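You operate a simulated robot arm through the tools that you are given. There is no shell and no other tool. Be economical: measure what you need, move in short steps, check, and stop when the job is done.

The job below is to be done with a simulated two-armed robot. You get a single attempt, and the scene is never put back.

JOB
Pick up the white bottle labelled "Cleaner" from the good bay with one hand, pass it to the other hand and put it on the wait bay. Set down upright: white bottle.

It is judged by the outcome, as a careful person would: the job done as asked, and still so three seconds after it is handed in. It fails if anything else is knocked over, pushed out of place, dropped, spilled or broken.

ROBOT AND FRAMES
Two 7-joint arms with three-finger grippers on one trunk, on a base that drives. Base frame: it is fixed to the floor where the robot stands at the start and does not move with it; the origin is under the middle of the robot, x ahead of it, y to its left, z up. Units: mm, rad, N and s.
The left shoulder is at the start at [70, 146, 1337], the right one opposite. With the tool pointing down near the work surface each hand reaches from about 300 to 680 mm from the robot's upright axis, wherever it stands, measured 20 degrees to its own side. Places, roughly: wait bay [600, -1000, 1100]. Payload 2.2 kg a hand.
Tool frame (each hand has its own): the origin (TCP) lies between the finger pads and is the grasp point; the fingertips stand 28 mm ahead of it; z points along the fingers, y is the line along which they close. Largest opening 102 mm; the body of the gripper starts 71 mm behind the TCP.
Orientation is that of the tool frame in the base frame, as a unit quaternion [x, y, z, w]. With the fingers straight down and closing along the base's y, the tool's x points along the base's -x, its y along +y and its z along -z.

CONTROLS
- The arms move only by the tool apply_moves. It takes "left_plan", "right_plan" or both (then of equal length, played together; a hand with none holds still); each is a list of rows, each a list of 7 numbers: the shift along the base's x, y, z in mm, then the turn, a rotation vector about the base's x, y, z in rad, then the gripper command, from -1 (fully open) to 1 (shut), values between in proportion. In form: [[dx, dy, dz, ax, ay, az, hand], ...]. A call has 1 to 20 rows; each row is the pose to reach, as a shift and turn from the pose commanded when the call began. A row lasts 0.2 s, in which the tool goes at most 50 mm and 0.15 rad; a call with a longer step from one row to the next is refused whole, and so is a gripper value outside its range. A pose out of reach is approached as far as the arm can. The call stops where the force on the tool passes 40 N (or 10 N more than at its start, if that is more) or the arm is blocked; 0.2 s more then pass. Each finger halts on what it meets, pressing with about 28 N; the grip force reading is that of the motor and also rises with nothing between the fingers. The clock runs only during rows and for 0.2 s after the last one: add rows that repeat a pose to give the fingers time. It gives the time, the measured TCP pose, the force on the tool (base axes), the opening and the grip force at its end, in the units of the frame above (readings bear some noise), with the torque about the TCP (base axes, N m) and any sound that the robot's microphone picked up.
- Cameras (640 x 400 px; columns grow to the right, rows downward): "scene" is now at [129.1, -35, 1562.6]; the picture's right is [-0.39, -0.92, 0.00], its down [-0.58, 0.24, -0.78] and it looks along [0.72, -0.30, -0.63] (base axes); focal length 265 px, centre (320, 200). "left" rides on the left gripper at [72, 38, -86] in its tool frame; the picture's right is [-0.46, 0.89, 0.00], its down [-0.60, -0.32, -0.73] and it looks along [-0.65, -0.34, 0.68] (tool axes); focal length 256 px, centre (320, 200). "right" rides on the right gripper at [69, 44, -86] in its tool frame; the picture's right is [-0.53, 0.85, 0.00], its down [-0.58, -0.37, -0.73] and it looks along [-0.62, -0.39, 0.68] (tool axes); focal length 256 px, centre (320, 200). There is no depth. A picture from a camera that has moved, and an enlarged one, comes with that camera's place and axes in the base frame and with its lens.
- camera(camera): a new picture of that camera. It takes no simulated time.
- move_column(by): slides the trunk up (or, below 0, down) by that many mm; the arms and the scene camera ride with it, the base frame stays. It gives what a move gives, with no picture.
- roll_base(legs): drives the robot by 1 to 6 legs, each [ahead, left, turn to the left] in mm, mm and rad, along the robot's own axes; the way and the turn of a leg run together, so that a leg with both is an arc; at most 1500 mm and 3.142 rad a leg. The arms and the cameras ride along, it lands a little off, and it stops where it bumps. It gives what a move gives.
- aim_head(pan, tilt): turns the head with the scene camera to pan (to the left, within 1.501 rad either way) and tilt (down, from -0.506 to 1.204), counted from straight ahead of the robot. It gives what a move gives.
- enlarge(camera, box): a new picture of the part [left, top, right, bottom] of that camera's present view, enlarged. It takes no simulated time.
- close_job(): hands the job in; it is judged then, once.

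Go step by step. Nothing tells you exact positions but the pictures and the camera data: compare them with the known pose of the tool, close in by small moves and look again before you grip or let go. The budget is 120 turns and 88 pictures, counting those below and the enlarged ones. Unless the task says otherwise, let go and move clear before handing in, and close with one line.

The tools are called after "Emit:" as a command line: name --argument value ..., lists and objects as JSON in quotes. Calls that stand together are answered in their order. apply_moves: Moves the arms, as the interface text tells. Its arguments: {"type":"object","properties":{"left_plan":{"type":"array"},"right_plan":{"type":"array"}},"required":[]} The other tools are called the same way: move_column (by) slides the trunk up or down; roll_base (legs) drives the base; aim_head (pan, tilt) turns the head that bears the scene camera; camera (camera) takes a picture; enlarge (camera, box) takes an enlarged picture of a part of a camera's view; close_job () hands the job in.

At the start:

```text
t: 0.0
left_tcp_pos: [414.0, -6.8, 1289.3]
left_orientation: [0.0, 1.0, 0.0, 0.0]
left_contact_force: [0.0, 0.3, 0.3]
left_ft_torque: [-0.03, -0.02, -0.02]
left_finger_gap: 102.0
left_grasp_force: 0.0
right_tcp_pos: [330.0, -344.2, 1305.4]
right_orientation: [0.0, 1.0, -0.001, 0.0]
right_contact_force: [0.0, 0.1, 0.5]
right_ft_torque: [0.02, -0.01, 0.0]
right_finger_gap: 101.8
right_grasp_force: 0.0
trunk travel left (down, up): [-875.0, 65.0]
robot x, y, heading: [0.1, 1.8, 0.0]
head pan, tilt: [-0.398, 0.677]
```

scene: 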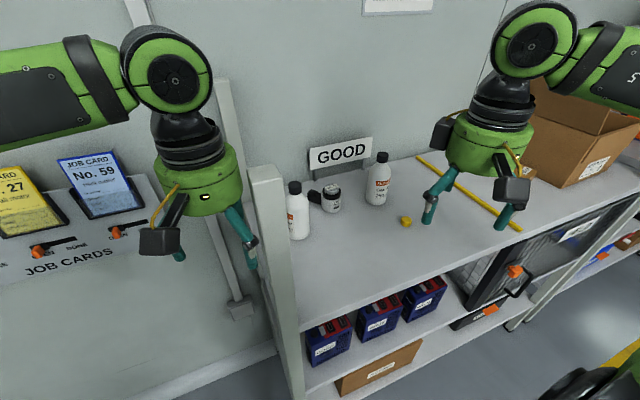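
right: 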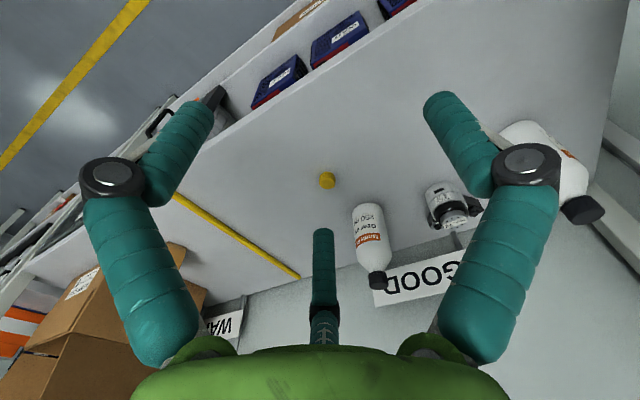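
left: 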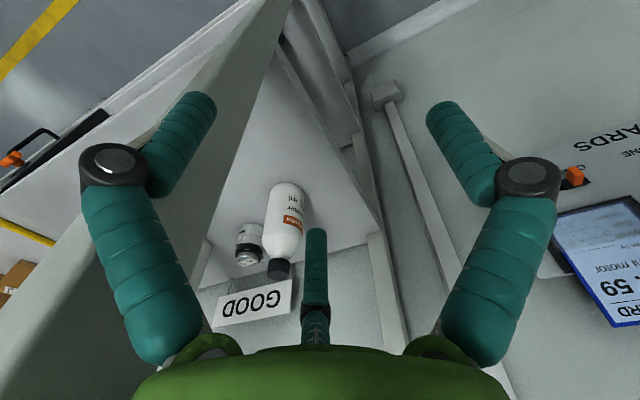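

I see two white bottles and a small jar in the good bay; I need to read the labels first.

Emit:
enlarge --camera "scene" --box '[260, 130, 420, 250]'

Emit:
enlarge --camera "right" --box '[310, 100, 630, 310]'

Emit:
enlarge --camera "left" --box '[200, 160, 340, 340]'

```text
3.33 times, centred on (340, 190) of scene
camera zoom: at [129.1, -35.0, 1562.6], right [-0.39, -0.92, 0.0], down [-0.58, 0.24, -0.78], along [0.72, -0.3, -0.63], focal length 884 px, centre (253, 233)
```

zoom: 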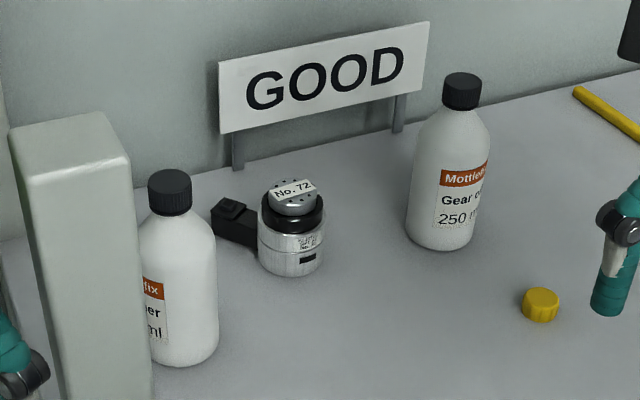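

```text
1.90 times, centred on (470, 205) of right
camera zoom: at [261.4, -299.7, 1392.7], right [0.53, 0.85, 0.0], down [0.58, -0.36, 0.73], along [0.62, -0.39, -0.68], focal length 488 px, centre (34, 190)
```

zoom: 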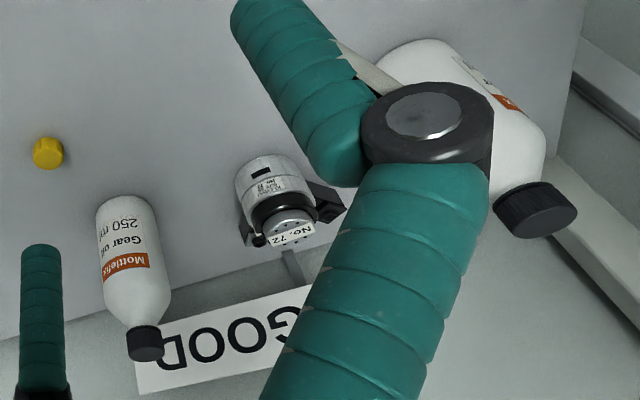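

```text
2.22 times, centred on (270, 250) of left
camera zoom: at [340.6, 30.4, 1375.2], right [0.46, 0.89, 0.0], down [0.6, -0.32, 0.73], along [0.65, -0.34, -0.68], focal length 569 px, centre (431, 89)
```

zoom: 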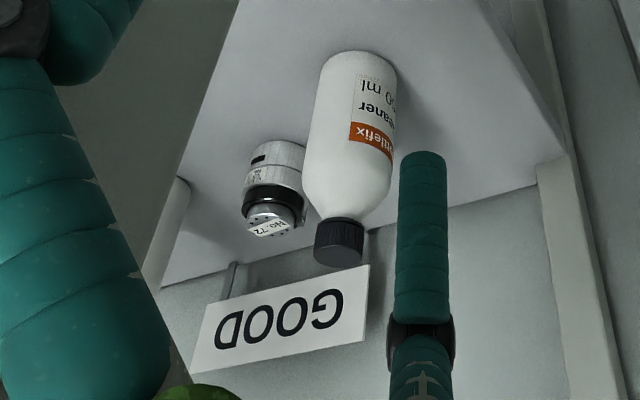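

The Cleaner bottle is the left one, roughly at (610, -175), near the left shelf post. Now I look to the right for the wait bay.

Emit:
aim_head --pan -1.0 --tilt 0.6

Emit:
camera --camera "scene"

```text
t: 1.0
left_tcp_pos: [413.5, -7.4, 1290.2]
left_orientation: [0.0, 1.0, 0.0, 0.0]
left_contact_force: [0.6, -0.3, -0.1]
left_ft_torque: [0.03, -0.02, -0.02]
left_finger_gap: 102.0
left_grasp_force: 0.1
right_tcp_pos: [329.1, -344.4, 1304.8]
right_orientation: [0.001, 1.0, -0.001, 0.001]
right_contact_force: [0.4, 0.4, -0.5]
right_ft_torque: [0.01, -0.03, -0.03]
right_finger_gap: 102.1
right_grasp_force: 0.0
trunk travel left (down, up): [-875.0, 65.0]
robot x, y, heading: [1.9, 0.6, 0.0]
head pan, tilt: [-1.0, 0.6]
```

```text
81 pictures are left
camera scene: at [97.8, -76.1, 1569.3], right [-0.84, -0.54, 0.0], down [-0.31, 0.48, -0.83], along [0.45, -0.69, -0.56], focal length 265 px, centre (320, 200)
```

scene: 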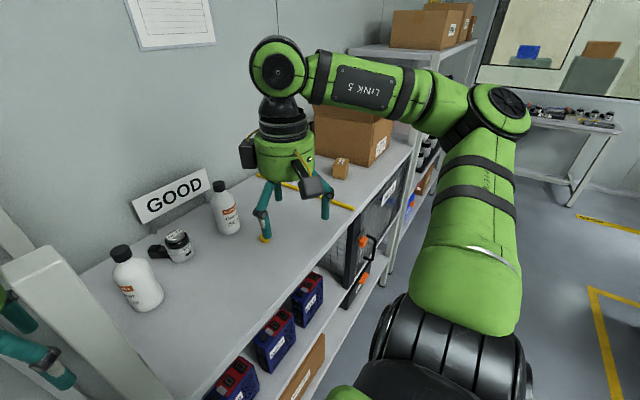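

The Cleaner bottle is at about (620, -173), top near z 1205, with a tall post at about (407, -78). The right hand will pick from above, so I move it above and short of the bottle and look.

Emit:
apply_moves --right_plan '[[40, 24, 0, 0, 0, 0, -1], [80, 48, 0, 0, 0, 0, -1], [120, 72, 0, 0, 0, 0, -1], [160, 96, 0, 0, 0, 0, -1], [200, 120, 0, 0, 0, 0, -1], [220, 140, 0, 0, 0, 0, -1]]'

Emit:
aim_head --pan -0.35 --tilt 0.65

Emit:
camera --camera "right"

Emit:
camera --camera "scene"

```text
t: 2.4
left_tcp_pos: [417.2, -9.0, 1288.7]
left_orientation: [0.0, 1.0, 0.0, 0.0]
left_contact_force: [0.4, -0.6, 0.4]
left_ft_torque: [0.02, 0.02, 0.01]
left_finger_gap: 102.0
left_grasp_force: 0.0
right_tcp_pos: [546.9, -210.0, 1301.0]
right_orientation: [0.002, 1.0, -0.001, -0.002]
right_contact_force: [-0.4, 0.1, -0.3]
right_ft_torque: [0.0, 0.03, -0.01]
right_finger_gap: 101.7
right_grasp_force: 0.1
right hand out of reach, approached as far as the arm can: row 6
trunk travel left (down, up): [-875.0, 65.0]
robot x, y, heading: [1.4, -1.7, -0.004]
head pan, tilt: [-1.0, 0.6]
```

```text
t: 3.4
left_tcp_pos: [413.6, -6.6, 1289.3]
left_orientation: [0.0, 1.0, 0.0, 0.0]
left_contact_force: [-0.5, 0.3, 0.5]
left_ft_torque: [0.01, 0.0, -0.01]
left_finger_gap: 102.0
left_grasp_force: 0.0
right_tcp_pos: [542.8, -207.5, 1301.2]
right_orientation: [-0.001, 1.0, -0.001, 0.0]
right_contact_force: [-0.3, 0.5, -0.3]
right_ft_torque: [-0.03, -0.01, -0.01]
right_finger_gap: 102.2
right_grasp_force: 0.0
trunk travel left (down, up): [-875.0, 65.0]
robot x, y, heading: [-1.0, 1.1, -0.001]
head pan, tilt: [-0.351, 0.649]
```

```text
80 pictures are left
camera right: at [473.4, -163.1, 1389.8], right [0.53, 0.85, 0.0], down [0.58, -0.36, 0.73], along [0.62, -0.39, -0.68], focal length 256 px, centre (320, 200)
```

right: 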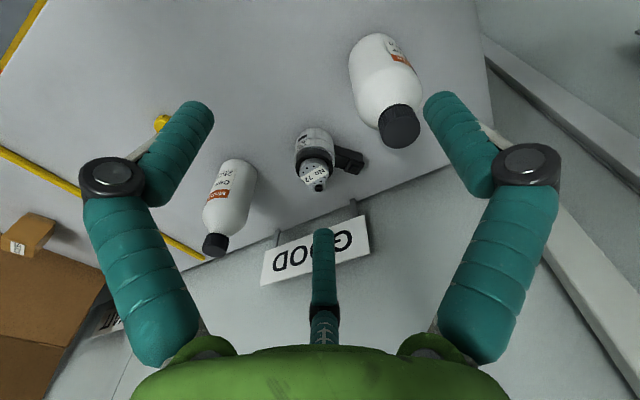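

```text
79 pictures are left
camera scene: at [131.1, -31.4, 1565.1], right [-0.34, -0.94, 0.0], down [-0.57, 0.21, -0.8], along [0.75, -0.27, -0.6], focal length 265 px, centre (320, 200)
```

scene: 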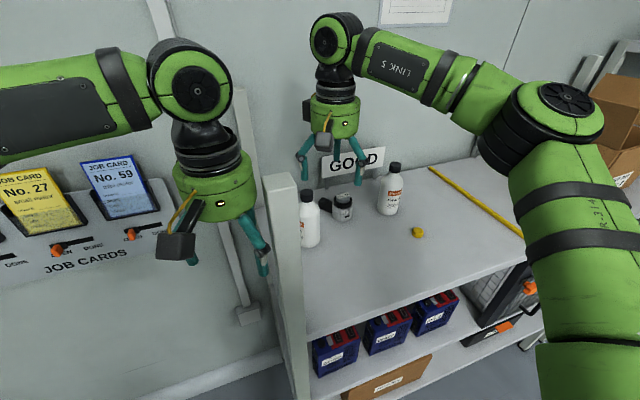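

The right hand is at the limit of its reach at this height, so I'll need to drive a bit closer. I enlarge to pin down the bottle first.

Emit:
enlarge --camera "scene" --box '[270, 160, 430, 260]'

Emit:
enlarge --camera "right" --box '[290, 10, 450, 170]'

Emit:
aim_head --pan 0.0 --tilt 1.2

Emit:
camera --camera "scene"

```text
4.00 times, centred on (350, 210) of scene
camera zoom: at [131.1, -31.4, 1565.1], right [-0.34, -0.94, 0.0], down [-0.57, 0.21, -0.8], along [0.75, -0.27, -0.6], focal length 1060 px, centre (200, 160)
```

zoom: 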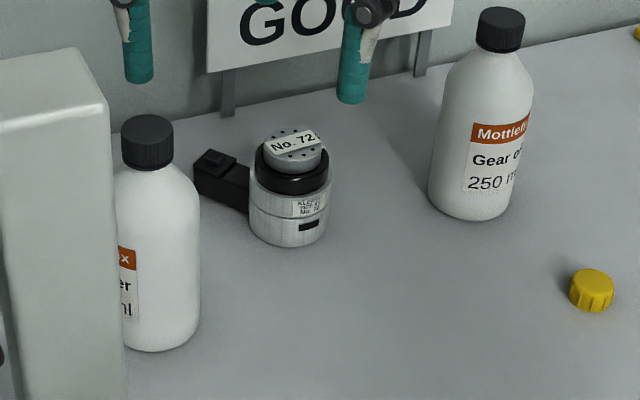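

```text
2.50 times, centred on (370, 90) of right
camera zoom: at [473.4, -163.1, 1389.8], right [0.53, 0.85, 0.0], down [0.58, -0.36, 0.73], along [0.62, -0.39, -0.68], focal length 640 px, centre (195, 475)
```

zoom: 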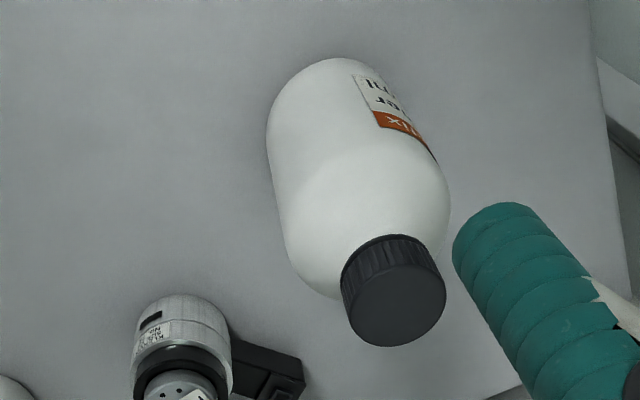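

```text
t: 4.4
left_tcp_pos: [414.1, -7.5, 1289.5]
left_orientation: [0.0, 1.0, 0.0, 0.0]
left_contact_force: [-0.1, 1.0, 0.2]
left_ft_torque: [0.01, -0.02, 0.0]
left_finger_gap: 102.1
left_grasp_force: 0.1
right_tcp_pos: [542.0, -207.7, 1301.9]
right_orientation: [0.0, 1.0, -0.001, 0.0]
right_contact_force: [0.4, -0.4, 0.0]
right_ft_torque: [-0.02, 0.03, -0.05]
right_finger_gap: 102.1
right_grasp_force: 0.0
trunk travel left (down, up): [-875.0, 65.0]
robot x, y, heading: [0.8, -1.4, -0.001]
head pan, tilt: [0.0, 1.201]
```

```text
76 pictures are left
camera scene: at [106.0, -2.0, 1524.7], right [0.0, -1.0, 0.0], down [-0.93, 0.0, -0.36], along [0.36, 0.0, -0.93], focal length 265 px, centre (320, 200)
```

scene: 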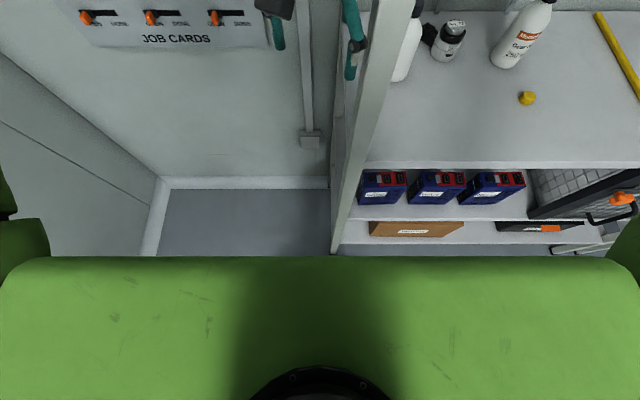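

The cap top triangulates to (593, -166, 1224) from two views that agree well, with the shelf at about 1077 and its front edge at x 370. I clear the left hand from the post, pull the right hand back slightly, then drive 80 mm forward.

Emit:
apply_moves --left_plan '[[0, 40, 0, 0, 0, 0, -1], [0, 80, 0, 0, 0, 0, -1], [-40, 90, 0, 0, 0, 0, -1], [-80, 90, 0, 0, 0, 0, -1], [-80, 90, 0, 0, 0, 0, -1]]' --right_plan '[[-30, 0, 10, 0, 0, 0, -1], [-60, 0, 20, 0, 0, 0, -1], [-80, 0, 20, 0, 0, 0, -1], [-80, 0, 20, 0, 0, 0, -1], [-80, 0, 20, 0, 0, 0, -1]]'

Emit:
roll_base --legs '[[80, 0, 0]]'

Emit:
aim_head --pan -0.4 --tilt 0.75

Emit:
camera --camera "scene"

```text
t: 5.6
left_tcp_pos: [333.0, 85.9, 1285.0]
left_orientation: [0.0, 1.0, 0.0, -0.001]
left_contact_force: [0.9, 0.3, -0.3]
left_ft_torque: [-0.02, 0.03, -0.01]
left_finger_gap: 101.9
left_grasp_force: 0.1
right_tcp_pos: [463.3, -209.1, 1324.0]
right_orientation: [0.0, 1.0, 0.0, -0.001]
right_contact_force: [0.8, 0.1, 0.4]
right_ft_torque: [-0.01, 0.0, 0.01]
right_finger_gap: 102.1
right_grasp_force: 0.0
trunk travel left (down, up): [-875.0, 65.0]
robot x, y, heading: [0.4, 3.7, -0.005]
head pan, tilt: [0.0, 1.201]
```

```text
t: 6.7
left_tcp_pos: [402.4, 96.6, 1286.2]
left_orientation: [-0.001, 1.0, 0.0, 0.002]
left_contact_force: [-0.3, 0.4, 0.4]
left_ft_torque: [-0.05, -0.02, -0.03]
left_finger_gap: 102.0
left_grasp_force: 0.0
right_tcp_pos: [532.4, -197.7, 1326.0]
right_orientation: [-0.001, 1.0, 0.0, 0.002]
right_contact_force: [1.0, 0.9, 0.5]
right_ft_torque: [-0.06, 0.01, 0.0]
right_finger_gap: 101.9
right_grasp_force: 0.0
trunk travel left (down, up): [-875.0, 65.0]
robot x, y, heading: [74.2, 6.9, 0.005]
head pan, tilt: [0.0, 1.201]
```

```text
t: 7.6
left_tcp_pos: [407.8, 95.5, 1285.9]
left_orientation: [-0.001, 1.0, 0.0, 0.0]
left_contact_force: [-0.6, 0.5, -0.3]
left_ft_torque: [-0.01, 0.02, -0.01]
left_finger_gap: 101.8
left_grasp_force: 0.0
right_tcp_pos: [537.7, -199.2, 1322.5]
right_orientation: [-0.003, 1.0, 0.0, 0.0]
right_contact_force: [-0.2, 0.0, 0.0]
right_ft_torque: [0.0, 0.02, -0.01]
right_finger_gap: 102.1
right_grasp_force: 0.0
trunk travel left (down, up): [-875.0, 65.0]
robot x, y, heading: [71.9, 10.6, 0.004]
head pan, tilt: [-0.4, 0.75]
```

```text
75 pictures are left
camera scene: at [201.5, -23.8, 1556.0], right [-0.38, -0.92, 0.0], down [-0.63, 0.26, -0.73], along [0.67, -0.28, -0.68], focal length 265 px, centre (320, 200)
```

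scene: 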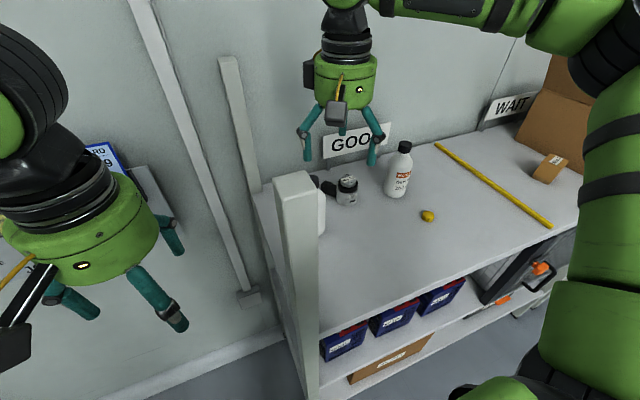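

The gripper looks as if it might have a third finger, which matters for the grasp, so I take a close look at it and the bottle.

Emit:
enlarge --camera "scene" --box '[260, 30, 440, 220]'

Emit:
camera --camera "right"

```text
2.11 times, centred on (350, 125) of scene
camera zoom: at [201.5, -23.8, 1556.0], right [-0.38, -0.92, 0.0], down [-0.63, 0.26, -0.73], along [0.67, -0.28, -0.68], focal length 558 px, centre (257, 358)
```

zoom: 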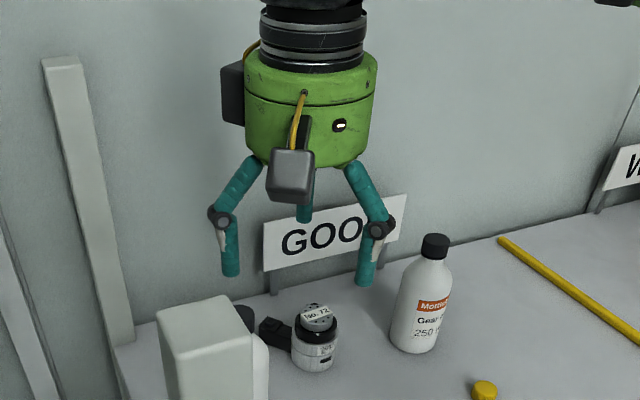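

```text
73 pictures are left
camera right: at [469.8, -154.9, 1410.3], right [0.53, 0.85, 0.0], down [0.58, -0.36, 0.73], along [0.62, -0.39, -0.68], focal length 256 px, centre (320, 200)
```

right: 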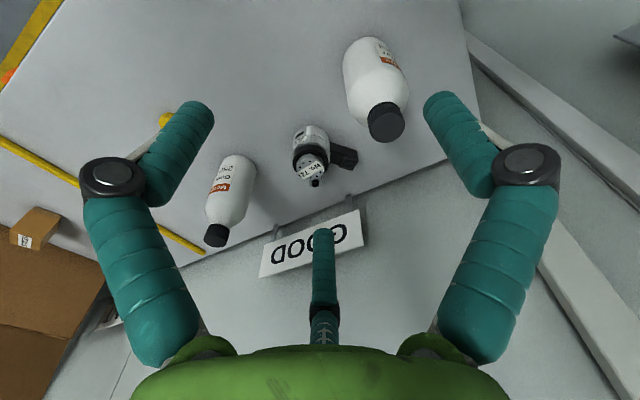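

The picture shows three fingers spaced around the tool, unlike the stated two. I'll half-close both hands in free air to see how they actually move.

Emit:
apply_moves --right_plan '[[0, 0, 0, 0, 0, 0, 0.5], [0, 0, 0, 0, 0, 0, 0.5], [0, 0, 0, 0, 0, 0, 0.5]]'

Emit:
camera --camera "right"

Emit:
enlarge --camera "scene" --box '[260, 30, 440, 220]'

```text
t: 8.4
left_tcp_pos: [403.9, 96.7, 1287.1]
left_orientation: [-0.002, 1.0, -0.001, 0.001]
left_contact_force: [0.0, -0.4, -0.3]
left_ft_torque: [0.0, -0.01, -0.01]
left_finger_gap: 102.2
left_grasp_force: 0.2
right_tcp_pos: [535.7, -198.9, 1324.2]
right_orientation: [-0.001, 1.0, -0.001, 0.001]
right_contact_force: [-1.0, 0.2, 0.5]
right_ft_torque: [0.0, -0.02, 0.0]
right_finger_gap: 25.6
right_grasp_force: 0.1
trunk travel left (down, up): [-875.0, 65.0]
robot x, y, heading: [72.9, 9.7, 0.005]
head pan, tilt: [-0.4, 0.75]
```

```text
72 pictures are left
camera right: at [466.1, -154.3, 1411.7], right [0.53, 0.85, 0.0], down [0.58, -0.36, 0.73], along [0.62, -0.39, -0.68], focal length 256 px, centre (320, 200)
```

right: 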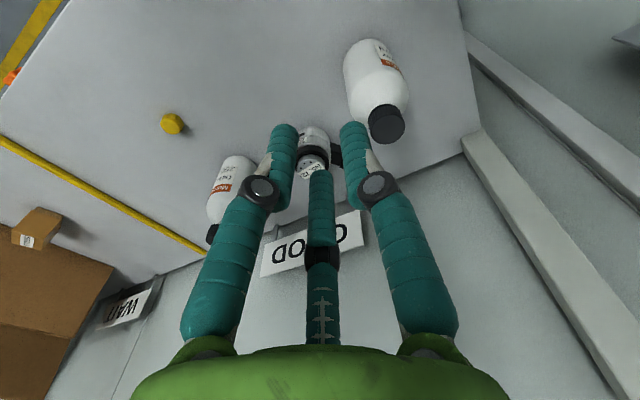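

```text
2.11 times, centred on (350, 125) of scene
camera zoom: at [197.5, -23.3, 1556.5], right [-0.39, -0.92, 0.0], down [-0.63, 0.26, -0.73], along [0.68, -0.28, -0.68], focal length 558 px, centre (257, 358)
```

zoom: 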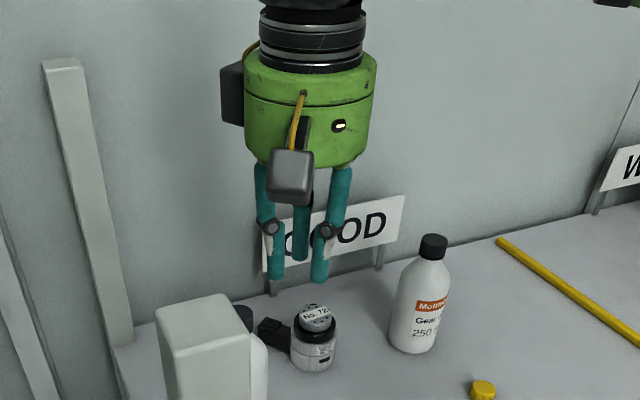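

The hand has three fingers closing radially, so gripping the cap from above suits it well. I move over the cap with a moderate opening and check alignment.

Emit:
apply_moves --right_plan '[[20, 10, -10, 0, 0, 0, -0.6], [40, 22, -20, 0, 0, 0, -0.6], [58, 33, -35, 0, 0, 0, -0.6], [58, 33, -50, 0, 0, 0, -0.6], [58, 33, -50, 0, 0, 0, -0.6]]'

Emit:
camera --camera "right"

Emit:
enlarge --camera "scene" --box '[240, 60, 400, 260]'

```text
t: 9.6
left_tcp_pos: [403.5, 96.8, 1285.9]
left_orientation: [-0.002, 1.0, 0.0, 0.001]
left_contact_force: [0.3, -0.3, 0.2]
left_ft_torque: [-0.02, -0.04, 0.01]
left_finger_gap: 102.1
left_grasp_force: 0.1
right_tcp_pos: [592.8, -163.6, 1271.9]
right_orientation: [-0.002, 1.0, 0.0, 0.0]
right_contact_force: [0.5, 0.0, 0.0]
right_ft_torque: [-0.01, 0.01, 0.0]
right_finger_gap: 81.8
right_grasp_force: 0.0
trunk travel left (down, up): [-875.0, 65.0]
robot x, y, heading: [70.8, 9.6, 0.001]
head pan, tilt: [-0.4, 0.75]
```

```text
70 pictures are left
camera right: at [523.0, -118.7, 1360.1], right [0.53, 0.85, 0.0], down [0.58, -0.36, 0.73], along [0.62, -0.39, -0.68], focal length 256 px, centre (320, 200)
```

right: 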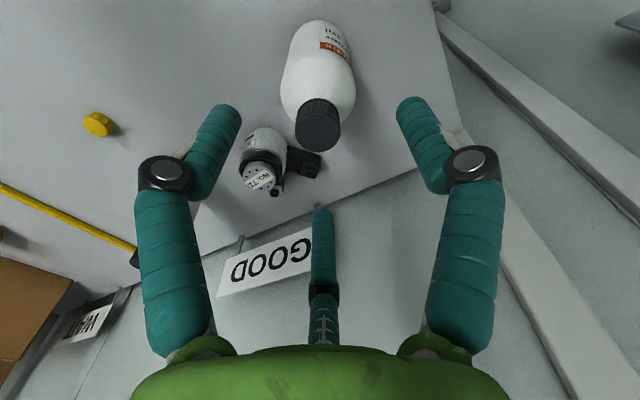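

```text
2.00 times, centred on (320, 160) of scene
camera zoom: at [197.4, -22.6, 1556.6], right [-0.39, -0.92, 0.0], down [-0.63, 0.26, -0.73], along [0.68, -0.28, -0.68], focal length 530 px, centre (320, 280)
```

zoom: 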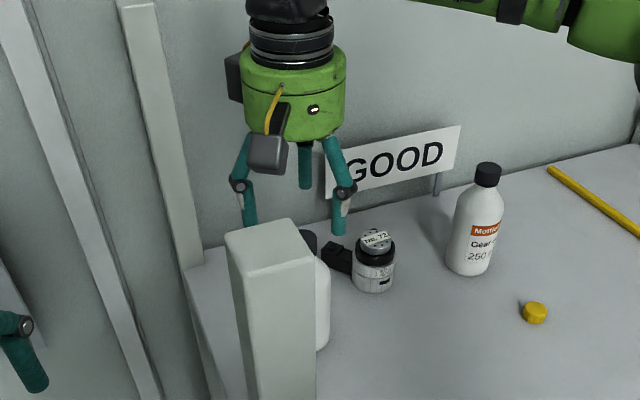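

The view confirms the cap at about (594, -165), right under the tool axis. I lower to cap level and look once more before closing.

Emit:
apply_moves --right_plan '[[1, -1, -15, 0, 0, 0, -0.4], [1, -2, -30, 0, 0, 0, -0.4], [1, -2, -42, 0, 0, 0, -0.4], [1, -2, -42, 0, 0, 0, -0.4]]'

Emit:
camera --camera "right"

```text
t: 10.6
left_tcp_pos: [404.6, 95.9, 1285.9]
left_orientation: [-0.002, 1.0, 0.001, 0.0]
left_contact_force: [-0.2, -0.1, 0.7]
left_ft_torque: [0.02, 0.03, 0.0]
left_finger_gap: 101.9
left_grasp_force: 0.1
right_tcp_pos: [593.9, -166.9, 1232.0]
right_orientation: [-0.002, 1.0, 0.0, 0.0]
right_contact_force: [-1.1, 0.1, -0.4]
right_ft_torque: [0.0, -0.01, 0.0]
right_finger_gap: 71.2
right_grasp_force: 0.1
trunk travel left (down, up): [-875.0, 65.0]
robot x, y, heading: [73.5, 12.2, 0.009]
head pan, tilt: [-0.4, 0.75]
```

```text
68 pictures are left
camera right: at [525.2, -122.9, 1319.1], right [0.53, 0.85, 0.0], down [0.58, -0.36, 0.73], along [0.62, -0.39, -0.68], focal length 256 px, centre (320, 200)
```

right: 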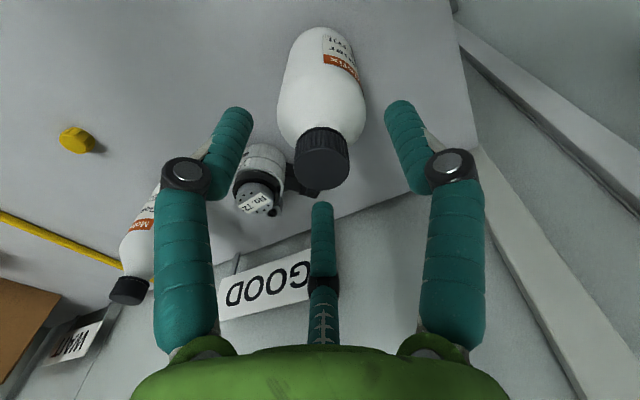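

The cap sits centred among the fingers. I close.

Emit:
apply_moves --right_plan '[[0, 0, 0, 0, 0, 0, 0], [0, 0, 0, 0, 0, 0, 0.5], [0, 0, 0, 0, 0, 0, 1], [0, 0, 0, 0, 0, 0, 1], [0, 0, 0, 0, 0, 0, 1]]'

Emit:
camera --camera "right"

```text
t: 11.8
left_tcp_pos: [406.0, 96.7, 1285.5]
left_orientation: [-0.002, 1.0, 0.0, 0.0]
left_contact_force: [-0.4, -0.7, -0.2]
left_ft_torque: [-0.01, 0.0, 0.01]
left_finger_gap: 101.9
left_grasp_force: 0.0
right_tcp_pos: [593.4, -167.3, 1231.8]
right_orientation: [-0.001, 1.0, 0.0, 0.0]
right_contact_force: [1.3, -1.4, 2.3]
right_ft_torque: [-0.04, -0.14, -0.01]
right_finger_gap: 29.1
right_grasp_force: 28.3
trunk travel left (down, up): [-875.0, 65.0]
robot x, y, heading: [73.5, 9.1, -0.002]
head pan, tilt: [-0.4, 0.75]
```

```text
67 pictures are left
camera right: at [525.3, -122.8, 1319.5], right [0.53, 0.85, 0.0], down [0.58, -0.36, 0.73], along [0.62, -0.39, -0.68], focal length 256 px, centre (320, 200)
```

right: 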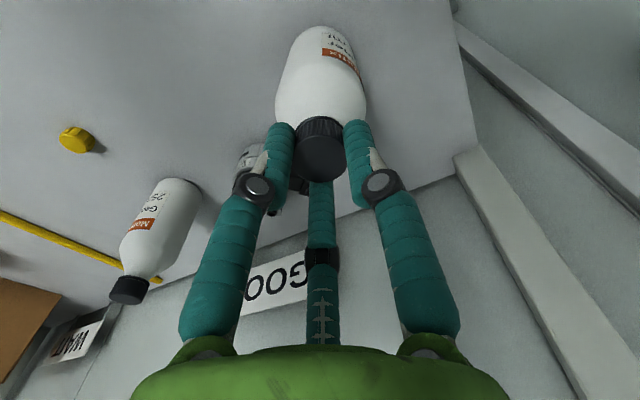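

The three fingers hold the cap (gap 29 mm). I lift slowly and check.

Emit:
apply_moves --right_plan '[[0, 0, 8, 0, 0, 0, 1], [0, 0, 20, 0, 0, 0, 1], [0, 0, 35, 0, 0, 0, 1], [0, 0, 35, 0, 0, 0, 1]]'

Emit:
enlarge --camera "scene" --box '[240, 60, 400, 260]'

Emit:
camera --camera "right"

```text
t: 12.8
left_tcp_pos: [407.7, 95.7, 1285.7]
left_orientation: [-0.002, 1.0, -0.001, 0.0]
left_contact_force: [-0.6, -0.2, 0.2]
left_ft_torque: [0.01, 0.02, 0.02]
left_finger_gap: 101.9
left_grasp_force: 0.1
right_tcp_pos: [594.2, -169.7, 1264.5]
right_orientation: [-0.003, 1.0, -0.001, -0.001]
right_contact_force: [-1.0, -0.3, -2.5]
right_ft_torque: [0.02, -0.01, 0.01]
right_finger_gap: 28.9
right_grasp_force: 28.5
trunk travel left (down, up): [-875.0, 65.0]
robot x, y, heading: [74.0, 8.6, 0.005]
head pan, tilt: [-0.4, 0.75]
```

```text
2.00 times, centred on (320, 160) of scene
camera zoom: at [199.4, -23.8, 1556.3], right [-0.39, -0.92, 0.0], down [-0.63, 0.26, -0.73], along [0.67, -0.28, -0.68], focal length 530 px, centre (320, 280)
```

zoom: 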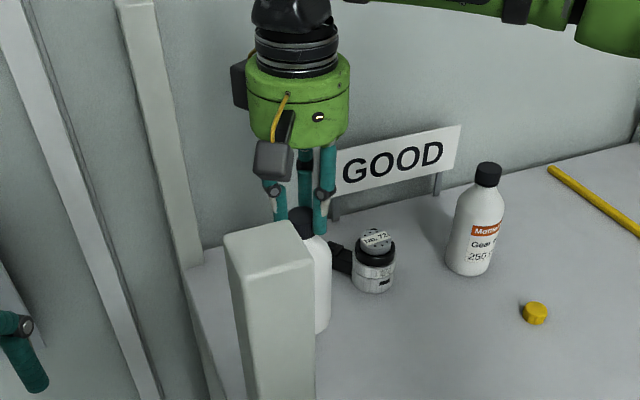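

```text
65 pictures are left
camera right: at [525.7, -123.9, 1352.1], right [0.53, 0.85, 0.0], down [0.58, -0.36, 0.73], along [0.62, -0.39, -0.68], focal length 256 px, centre (320, 200)
```

right: 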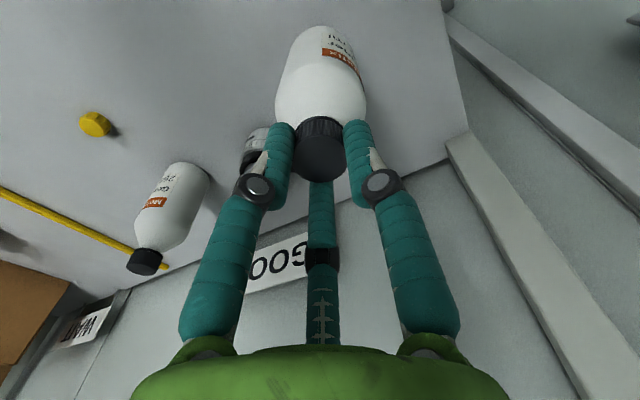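

The bottle is off the shelf and hanging straight. I raise it further, shift slightly right of the post line, and then back the robot away from the shelf.

Emit:
apply_moves --right_plan '[[0, 0, 20, 0, 0, 0, 1], [-5, 0, 45, 0, 0, 0, 1], [-20, -15, 65, 0, 0, 0, 1], [-45, -35, 75, 0, 0, 0, 1], [-75, -50, 75, 0, 0, 0, 1], [-105, -60, 75, 0, 0, 0, 1], [-105, -60, 75, 0, 0, 0, 1]]'

Emit:
camera --camera "scene"

```text
t: 14.4
left_tcp_pos: [406.3, 95.3, 1286.0]
left_orientation: [-0.001, 1.0, 0.001, 0.0]
left_contact_force: [0.5, -0.3, 0.1]
left_ft_torque: [0.01, 0.03, 0.03]
left_finger_gap: 102.1
left_grasp_force: 0.1
right_tcp_pos: [491.4, -230.5, 1341.8]
right_orientation: [-0.002, 1.0, 0.0, -0.001]
right_contact_force: [-0.1, -1.4, -1.4]
right_ft_torque: [-0.01, 0.0, -0.02]
right_finger_gap: 29.1
right_grasp_force: 27.7
trunk travel left (down, up): [-875.0, 65.0]
robot x, y, heading: [75.3, 10.1, -0.001]
head pan, tilt: [-0.4, 0.75]
```

```text
64 pictures are left
camera scene: at [199.3, -23.5, 1556.3], right [-0.39, -0.92, 0.0], down [-0.63, 0.26, -0.73], along [0.67, -0.28, -0.68], focal length 265 px, centre (320, 200)
```

scene: 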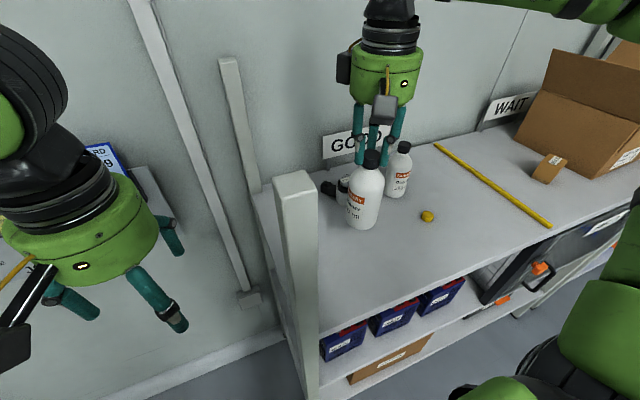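

Clear of everything. Now I back the base 300 mm and look at the wait bay.

Emit:
roll_base --legs '[[-300, 0, 0]]'

Emit:
aim_head --pan -0.75 --tilt 0.35

Emit:
camera --camera "scene"

```text
t: 16.4
left_tcp_pos: [108.1, 93.2, 1285.5]
left_orientation: [-0.001, 1.0, 0.0, 0.0]
left_contact_force: [1.4, 0.4, -0.9]
left_ft_torque: [0.0, 0.02, 0.02]
left_finger_gap: 102.1
left_grasp_force: 0.2
right_tcp_pos: [193.9, -233.2, 1340.7]
right_orientation: [0.0, 1.0, -0.001, -0.002]
right_contact_force: [-0.6, 0.4, -2.5]
right_ft_torque: [0.04, 0.02, 0.0]
right_finger_gap: 28.9
right_grasp_force: 28.4
trunk travel left (down, up): [-875.0, 65.0]
robot x, y, heading: [-227.6, 10.1, -0.001]
head pan, tilt: [-0.4, 0.75]
```

```text
t: 17.3
left_tcp_pos: [104.1, 94.5, 1286.9]
left_orientation: [0.0, 1.0, 0.0, 0.0]
left_contact_force: [-0.9, 0.3, 0.3]
left_ft_torque: [0.0, -0.01, -0.02]
left_finger_gap: 102.1
left_grasp_force: 0.0
right_tcp_pos: [190.5, -232.3, 1342.6]
right_orientation: [0.0, 1.0, 0.0, 0.0]
right_contact_force: [0.8, 0.0, -2.4]
right_ft_torque: [-0.01, 0.0, 0.0]
right_finger_gap: 29.1
right_grasp_force: 28.3
trunk travel left (down, up): [-875.0, 65.0]
robot x, y, heading: [-228.8, 6.5, -0.0]
head pan, tilt: [-0.75, 0.351]
```

```text
63 pictures are left
camera scene: at [-110.7, -56.2, 1592.0], right [-0.68, -0.73, 0.0], down [-0.25, 0.23, -0.94], along [0.69, -0.64, -0.34], focal length 265 px, centre (320, 200)
```

scene: 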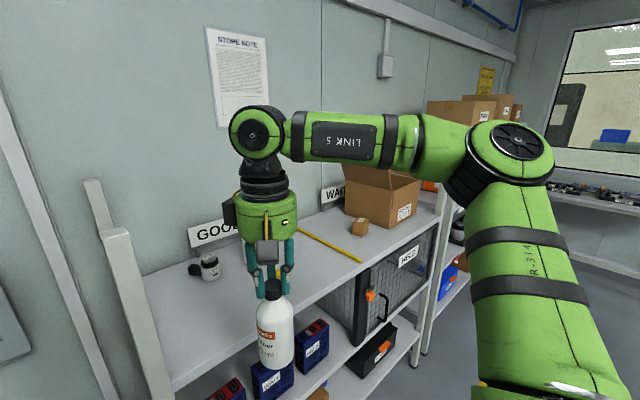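

I can see the WAIT bay beyond the yellow strip, holding a carton and a small box. I enlarge it and the note on the wall.

Emit:
enlarge --camera "scene" --box '[290, 150, 450, 270]'

Emit:
enlarge --camera "scene" --box '[195, 15, 285, 135]'

```text
3.33 times, centred on (370, 210) of scene
camera zoom: at [-110.7, -56.2, 1592.0], right [-0.68, -0.73, 0.0], down [-0.25, 0.23, -0.94], along [0.69, -0.64, -0.34], focal length 884 px, centre (153, 167)
```

zoom: 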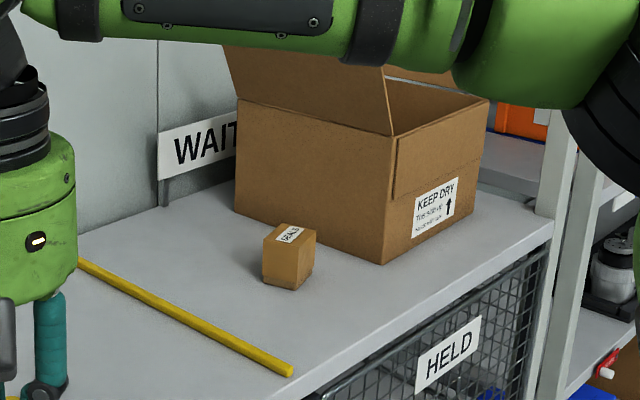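

```text
3.33 times, centred on (240, 75) of scene
camera zoom: at [-110.7, -56.2, 1592.0], right [-0.68, -0.73, 0.0], down [-0.25, 0.23, -0.94], along [0.69, -0.64, -0.34], focal length 884 px, centre (587, 617)
```

zoom: 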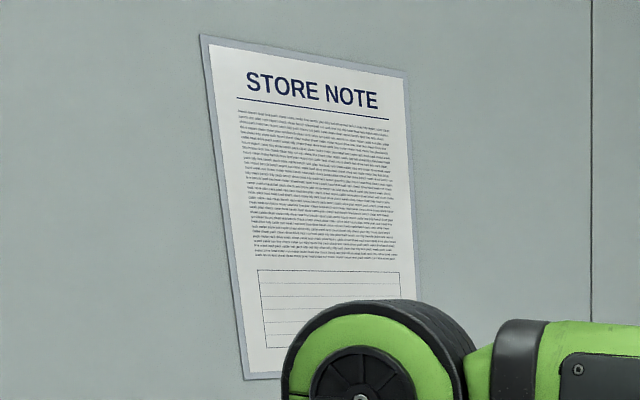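

The wait bay runs from the yellow strip (y about -705) to the shelf end, with a small box near (515, -870) and a carton beyond y -980; a free spot is around (470, -765). For the hand-over, the left hand will take the bottle's body from the side, so I turn it in free air to point toward -y with its camera on top.

Emit:
apply_moves --left_plan '[[4, 4, 0, -0.0806, 0.0806, 0.0806, -1], [8, 8, 0, -0.1612, 0.1612, 0.1612, -1], [12, 12, 0, -0.2418, 0.2418, 0.2418, -1], [16, 16, 0, -0.3224, 0.3224, 0.3224, -1], [20, 20, 0, -0.403, 0.403, 0.403, -1], [24, 24, 0, -0.4836, 0.4836, 0.4836, -1], [28, 28, 0, -0.5642, 0.5642, 0.5642, -1], [32, 32, 0, -0.6448, 0.6448, 0.6448, -1], [36, 36, 0, -0.7254, 0.7254, 0.7254, -1], [40, 40, 0, -0.806, 0.806, 0.806, -1], [44, 40, 0, -0.8866, 0.8866, 0.8866, -1], [48, 40, 0, -0.9672, 0.9672, 0.9672, -1], [52, 40, 0, -1.0478, 1.0478, 1.0478, -1], [56, 40, 0, -1.1284, 1.1284, 1.1284, -1], [60, 40, 0, -1.209, 1.209, 1.209, -1], [60, 40, 0, -1.209, 1.209, 1.209, -1]]'

Emit:
aim_head --pan 0.0 --tilt 0.7

Emit:
camera --camera "scene"

```text
t: 20.7
left_tcp_pos: [166.6, 134.2, 1285.3]
left_orientation: [0.501, -0.499, 0.5, 0.5]
left_contact_force: [0.4, -0.3, 0.5]
left_ft_torque: [-0.01, -0.01, 0.0]
left_finger_gap: 102.0
left_grasp_force: 0.1
right_tcp_pos: [190.7, -232.7, 1341.9]
right_orientation: [0.0, 1.0, 0.0, 0.0]
right_contact_force: [0.3, 0.7, -2.1]
right_ft_torque: [-0.03, 0.0, 0.04]
right_finger_gap: 28.9
right_grasp_force: 28.0
trunk travel left (down, up): [-875.0, 65.0]
robot x, y, heading: [-228.0, 11.4, 0.004]
head pan, tilt: [-0.75, 0.351]
```

```text
t: 21.8
left_tcp_pos: [166.3, 133.2, 1284.6]
left_orientation: [-0.5, 0.5, -0.5, -0.5]
left_contact_force: [0.8, -0.5, 0.1]
left_ft_torque: [-0.01, 0.01, -0.01]
left_finger_gap: 102.2
left_grasp_force: 0.1
right_tcp_pos: [189.9, -233.7, 1341.3]
right_orientation: [0.0, 1.0, -0.001, 0.0]
right_contact_force: [0.8, 0.1, -3.8]
right_ft_torque: [0.0, 0.01, 0.02]
right_finger_gap: 28.8
right_grasp_force: 28.0
trunk travel left (down, up): [-875.0, 65.0]
robot x, y, heading: [-228.9, 9.1, 0.001]
head pan, tilt: [0.0, 0.7]
```

```text
60 pictures are left
camera scene: at [-92.9, 7.2, 1560.7], right [0.0, -1.0, 0.0], down [-0.64, 0.0, -0.77], along [0.77, 0.0, -0.64], focal length 265 px, centre (320, 200)
```

scene: 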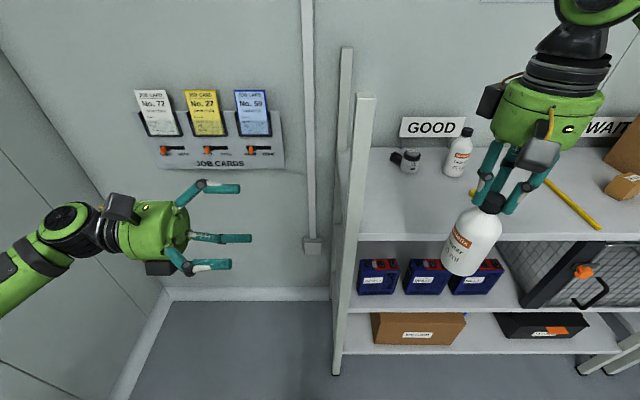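

The left hand turned cleanly and points at the bottle side. I bring the bottle toward the middle and the left hand to a pre-grasp 130 mm short, with a slight downward tilt.

Emit:
apply_moves --left_plan '[[6, -22, -3, 0.03, 0, 0, -1], [12, -44, -6, 0.06, 0, 0, -1], [18, -66, -9, 0.09, 0, 0, -1], [24, -88, -12, 0.12, 0, 0, -1], [30, -110, -15, 0.15, 0, 0, -1], [34, -133, -17, 0.18, 0, 0, -1], [34, -133, -17, 0.18, 0, 0, -1]]' --right_plan '[[0, 17, 0, 0, 0, 0, 1], [0, 34, 0, 0, 0, 0, 1], [0, 51, 0, 0, 0, 0, 1], [0, 68, 0, 0, 0, 0, 1], [0, 85, 0, 0, 0, 0, 1], [0, 103, 0, 0, 0, 0, 1], [0, 103, 0, 0, 0, 0, 1]]'

Emit:
camera --camera "scene"

Emit:
camera --camera "left"

```text
t: 23.4
left_tcp_pos: [198.4, 0.2, 1267.2]
left_orientation: [-0.543, 0.543, -0.453, -0.453]
left_contact_force: [0.4, 0.1, 0.9]
left_ft_torque: [0.01, 0.0, 0.0]
left_finger_gap: 101.9
left_grasp_force: 0.0
right_tcp_pos: [191.8, -127.9, 1341.9]
right_orientation: [0.001, 1.0, -0.001, 0.0]
right_contact_force: [0.0, 0.6, -2.8]
right_ft_torque: [-0.03, 0.01, 0.0]
right_finger_gap: 28.9
right_grasp_force: 28.0
trunk travel left (down, up): [-875.0, 65.0]
robot x, y, heading: [-229.2, 9.0, -0.004]
head pan, tilt: [0.0, 0.7]
```

```text
59 pictures are left
camera scene: at [-93.2, 7.6, 1560.7], right [0.0, -1.0, 0.0], down [-0.64, 0.0, -0.77], along [0.77, 0.0, -0.64], focal length 265 px, centre (320, 200)
```

scene: 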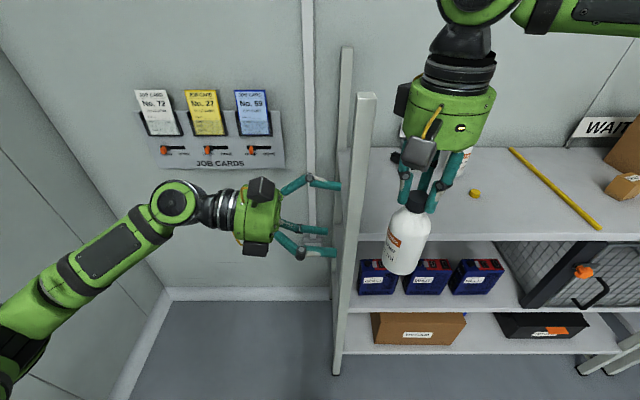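

```text
58 pictures are left
camera left: at [160.4, 72.0, 1353.4], right [-0.89, 0.08, -0.46], down [0.32, 0.83, -0.46], along [0.34, -0.55, -0.76], focal length 256 px, centre (320, 200)
```

left: 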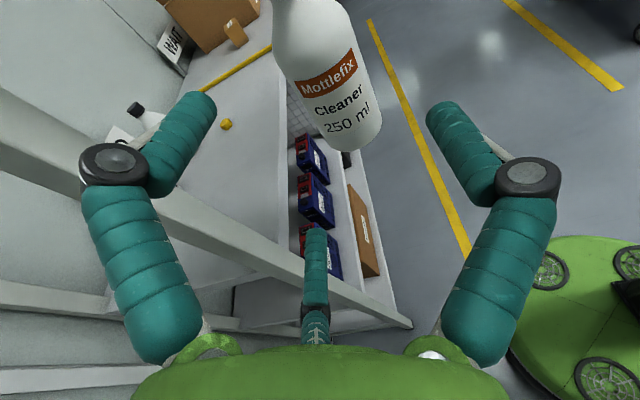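

The bottle's base comes out at z about 1188, as expected, and the left hand is lined up. I advance part way and check.

Emit:
apply_moves --left_plan '[[2, -20, -4, 0, 0, 0, -1], [3, -40, -7, 0, 0, 0, -1], [3, -60, -11, 0, 0, 0, -1], [3, -80, -14, 0, 0, 0, -1], [3, -80, -14, 0, 0, 0, -1]]'

Emit:
enlarge --camera "scene" --box '[270, 130, 490, 290]'

Emit:
camera --camera "left"

Emit:
camera --camera "right"

```text
t: 24.6
left_tcp_pos: [204.6, -79.4, 1255.1]
left_orientation: [0.543, -0.543, 0.453, 0.453]
left_contact_force: [-0.2, -0.7, 0.5]
left_ft_torque: [-0.01, -0.01, 0.03]
left_finger_gap: 102.0
left_grasp_force: 0.0
right_tcp_pos: [192.1, -128.3, 1343.2]
right_orientation: [-0.001, 1.0, -0.001, 0.001]
right_contact_force: [0.8, -0.2, -2.3]
right_ft_torque: [0.02, 0.0, -0.01]
right_finger_gap: 28.9
right_grasp_force: 28.2
trunk travel left (down, up): [-875.0, 65.0]
robot x, y, heading: [-229.0, 11.1, 0.0]
head pan, tilt: [0.0, 0.7]
```

```text
2.50 times, centred on (380, 210) of scene
camera zoom: at [-92.6, 7.4, 1560.6], right [0.0, -1.0, 0.0], down [-0.64, 0.0, -0.76], along [0.76, 0.0, -0.64], focal length 663 px, centre (170, 175)
```

zoom: 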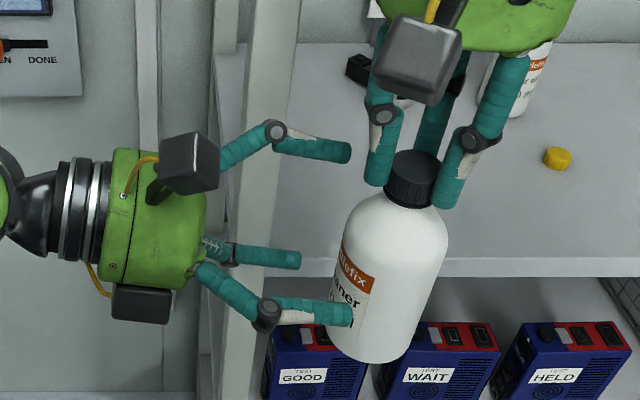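

```text
56 pictures are left
camera left: at [165.9, -7.9, 1340.6], right [-0.89, 0.08, -0.46], down [0.32, 0.83, -0.46], along [0.34, -0.56, -0.76], focal length 256 px, centre (320, 200)
```

left: 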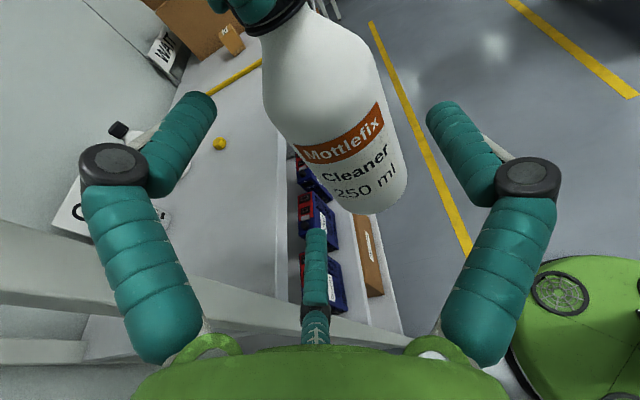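

```text
55 pictures are left
camera right: at [123.5, -83.9, 1429.3], right [0.53, 0.84, 0.0], down [0.58, -0.36, 0.73], along [0.62, -0.39, -0.68], focal length 256 px, centre (320, 200)
```

right: 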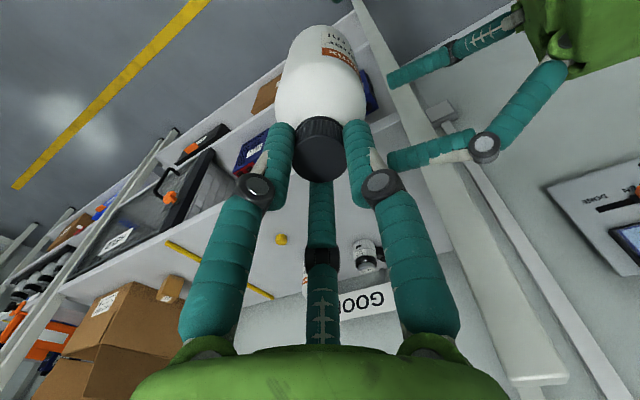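

Both clearances around the bottle look balanced (about 8 mm each side) and the upper left finger stays below the right fingertips. I advance the last 49 mm.

Emit:
apply_moves --left_plan '[[-1, -16, -3, 0, 0, 0, -1], [-1, -32, -6, 0, 0, 0, -1], [-1, -49, -9, 0, 0, 0, -1], [-1, -49, -9, 0, 0, 0, -1]]'

Emit:
enlarge --camera "scene" --box '[270, 130, 490, 290]'

Emit:
camera --camera "left"

Emit:
camera --camera "right"

```text
t: 25.6
left_tcp_pos: [205.6, -128.9, 1244.6]
left_orientation: [0.544, -0.543, 0.453, 0.452]
left_contact_force: [0.3, 1.0, 0.3]
left_ft_torque: [0.0, 0.05, 0.01]
left_finger_gap: 102.0
left_grasp_force: 0.1
right_tcp_pos: [192.6, -128.5, 1341.4]
right_orientation: [0.0, 1.0, -0.001, 0.001]
right_contact_force: [0.6, -0.4, -3.1]
right_ft_torque: [0.01, 0.02, -0.01]
right_finger_gap: 28.8
right_grasp_force: 28.1
trunk travel left (down, up): [-875.0, 65.0]
robot x, y, heading: [-228.0, 7.9, 0.004]
head pan, tilt: [0.0, 0.7]
```

```text
2.50 times, centred on (380, 210) of scene
camera zoom: at [-92.8, 7.6, 1560.6], right [0.0, -1.0, 0.0], down [-0.64, 0.0, -0.76], along [0.76, 0.0, -0.64], focal length 663 px, centre (170, 175)
```

zoom: 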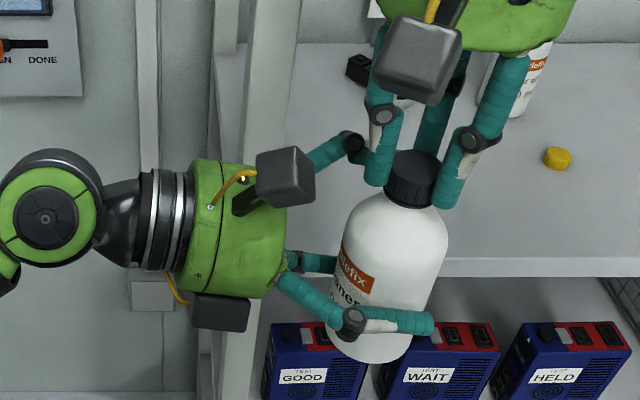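

```text
53 pictures are left
camera left: at [166.6, -56.6, 1331.2], right [-0.89, 0.08, -0.46], down [0.32, 0.83, -0.46], along [0.34, -0.55, -0.76], focal length 256 px, centre (320, 200)
```

left: 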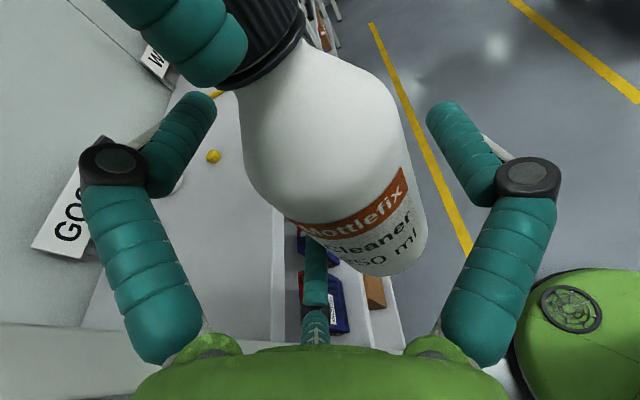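

```text
52 pictures are left
camera right: at [123.3, -83.7, 1429.3], right [0.53, 0.84, 0.0], down [0.58, -0.36, 0.73], along [0.62, -0.39, -0.68], focal length 256 px, centre (320, 200)
```

right: 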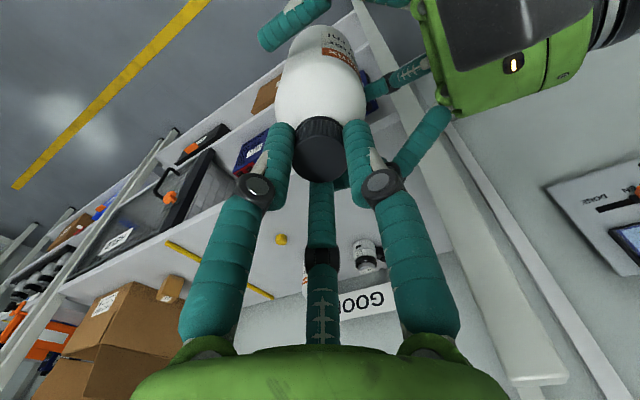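

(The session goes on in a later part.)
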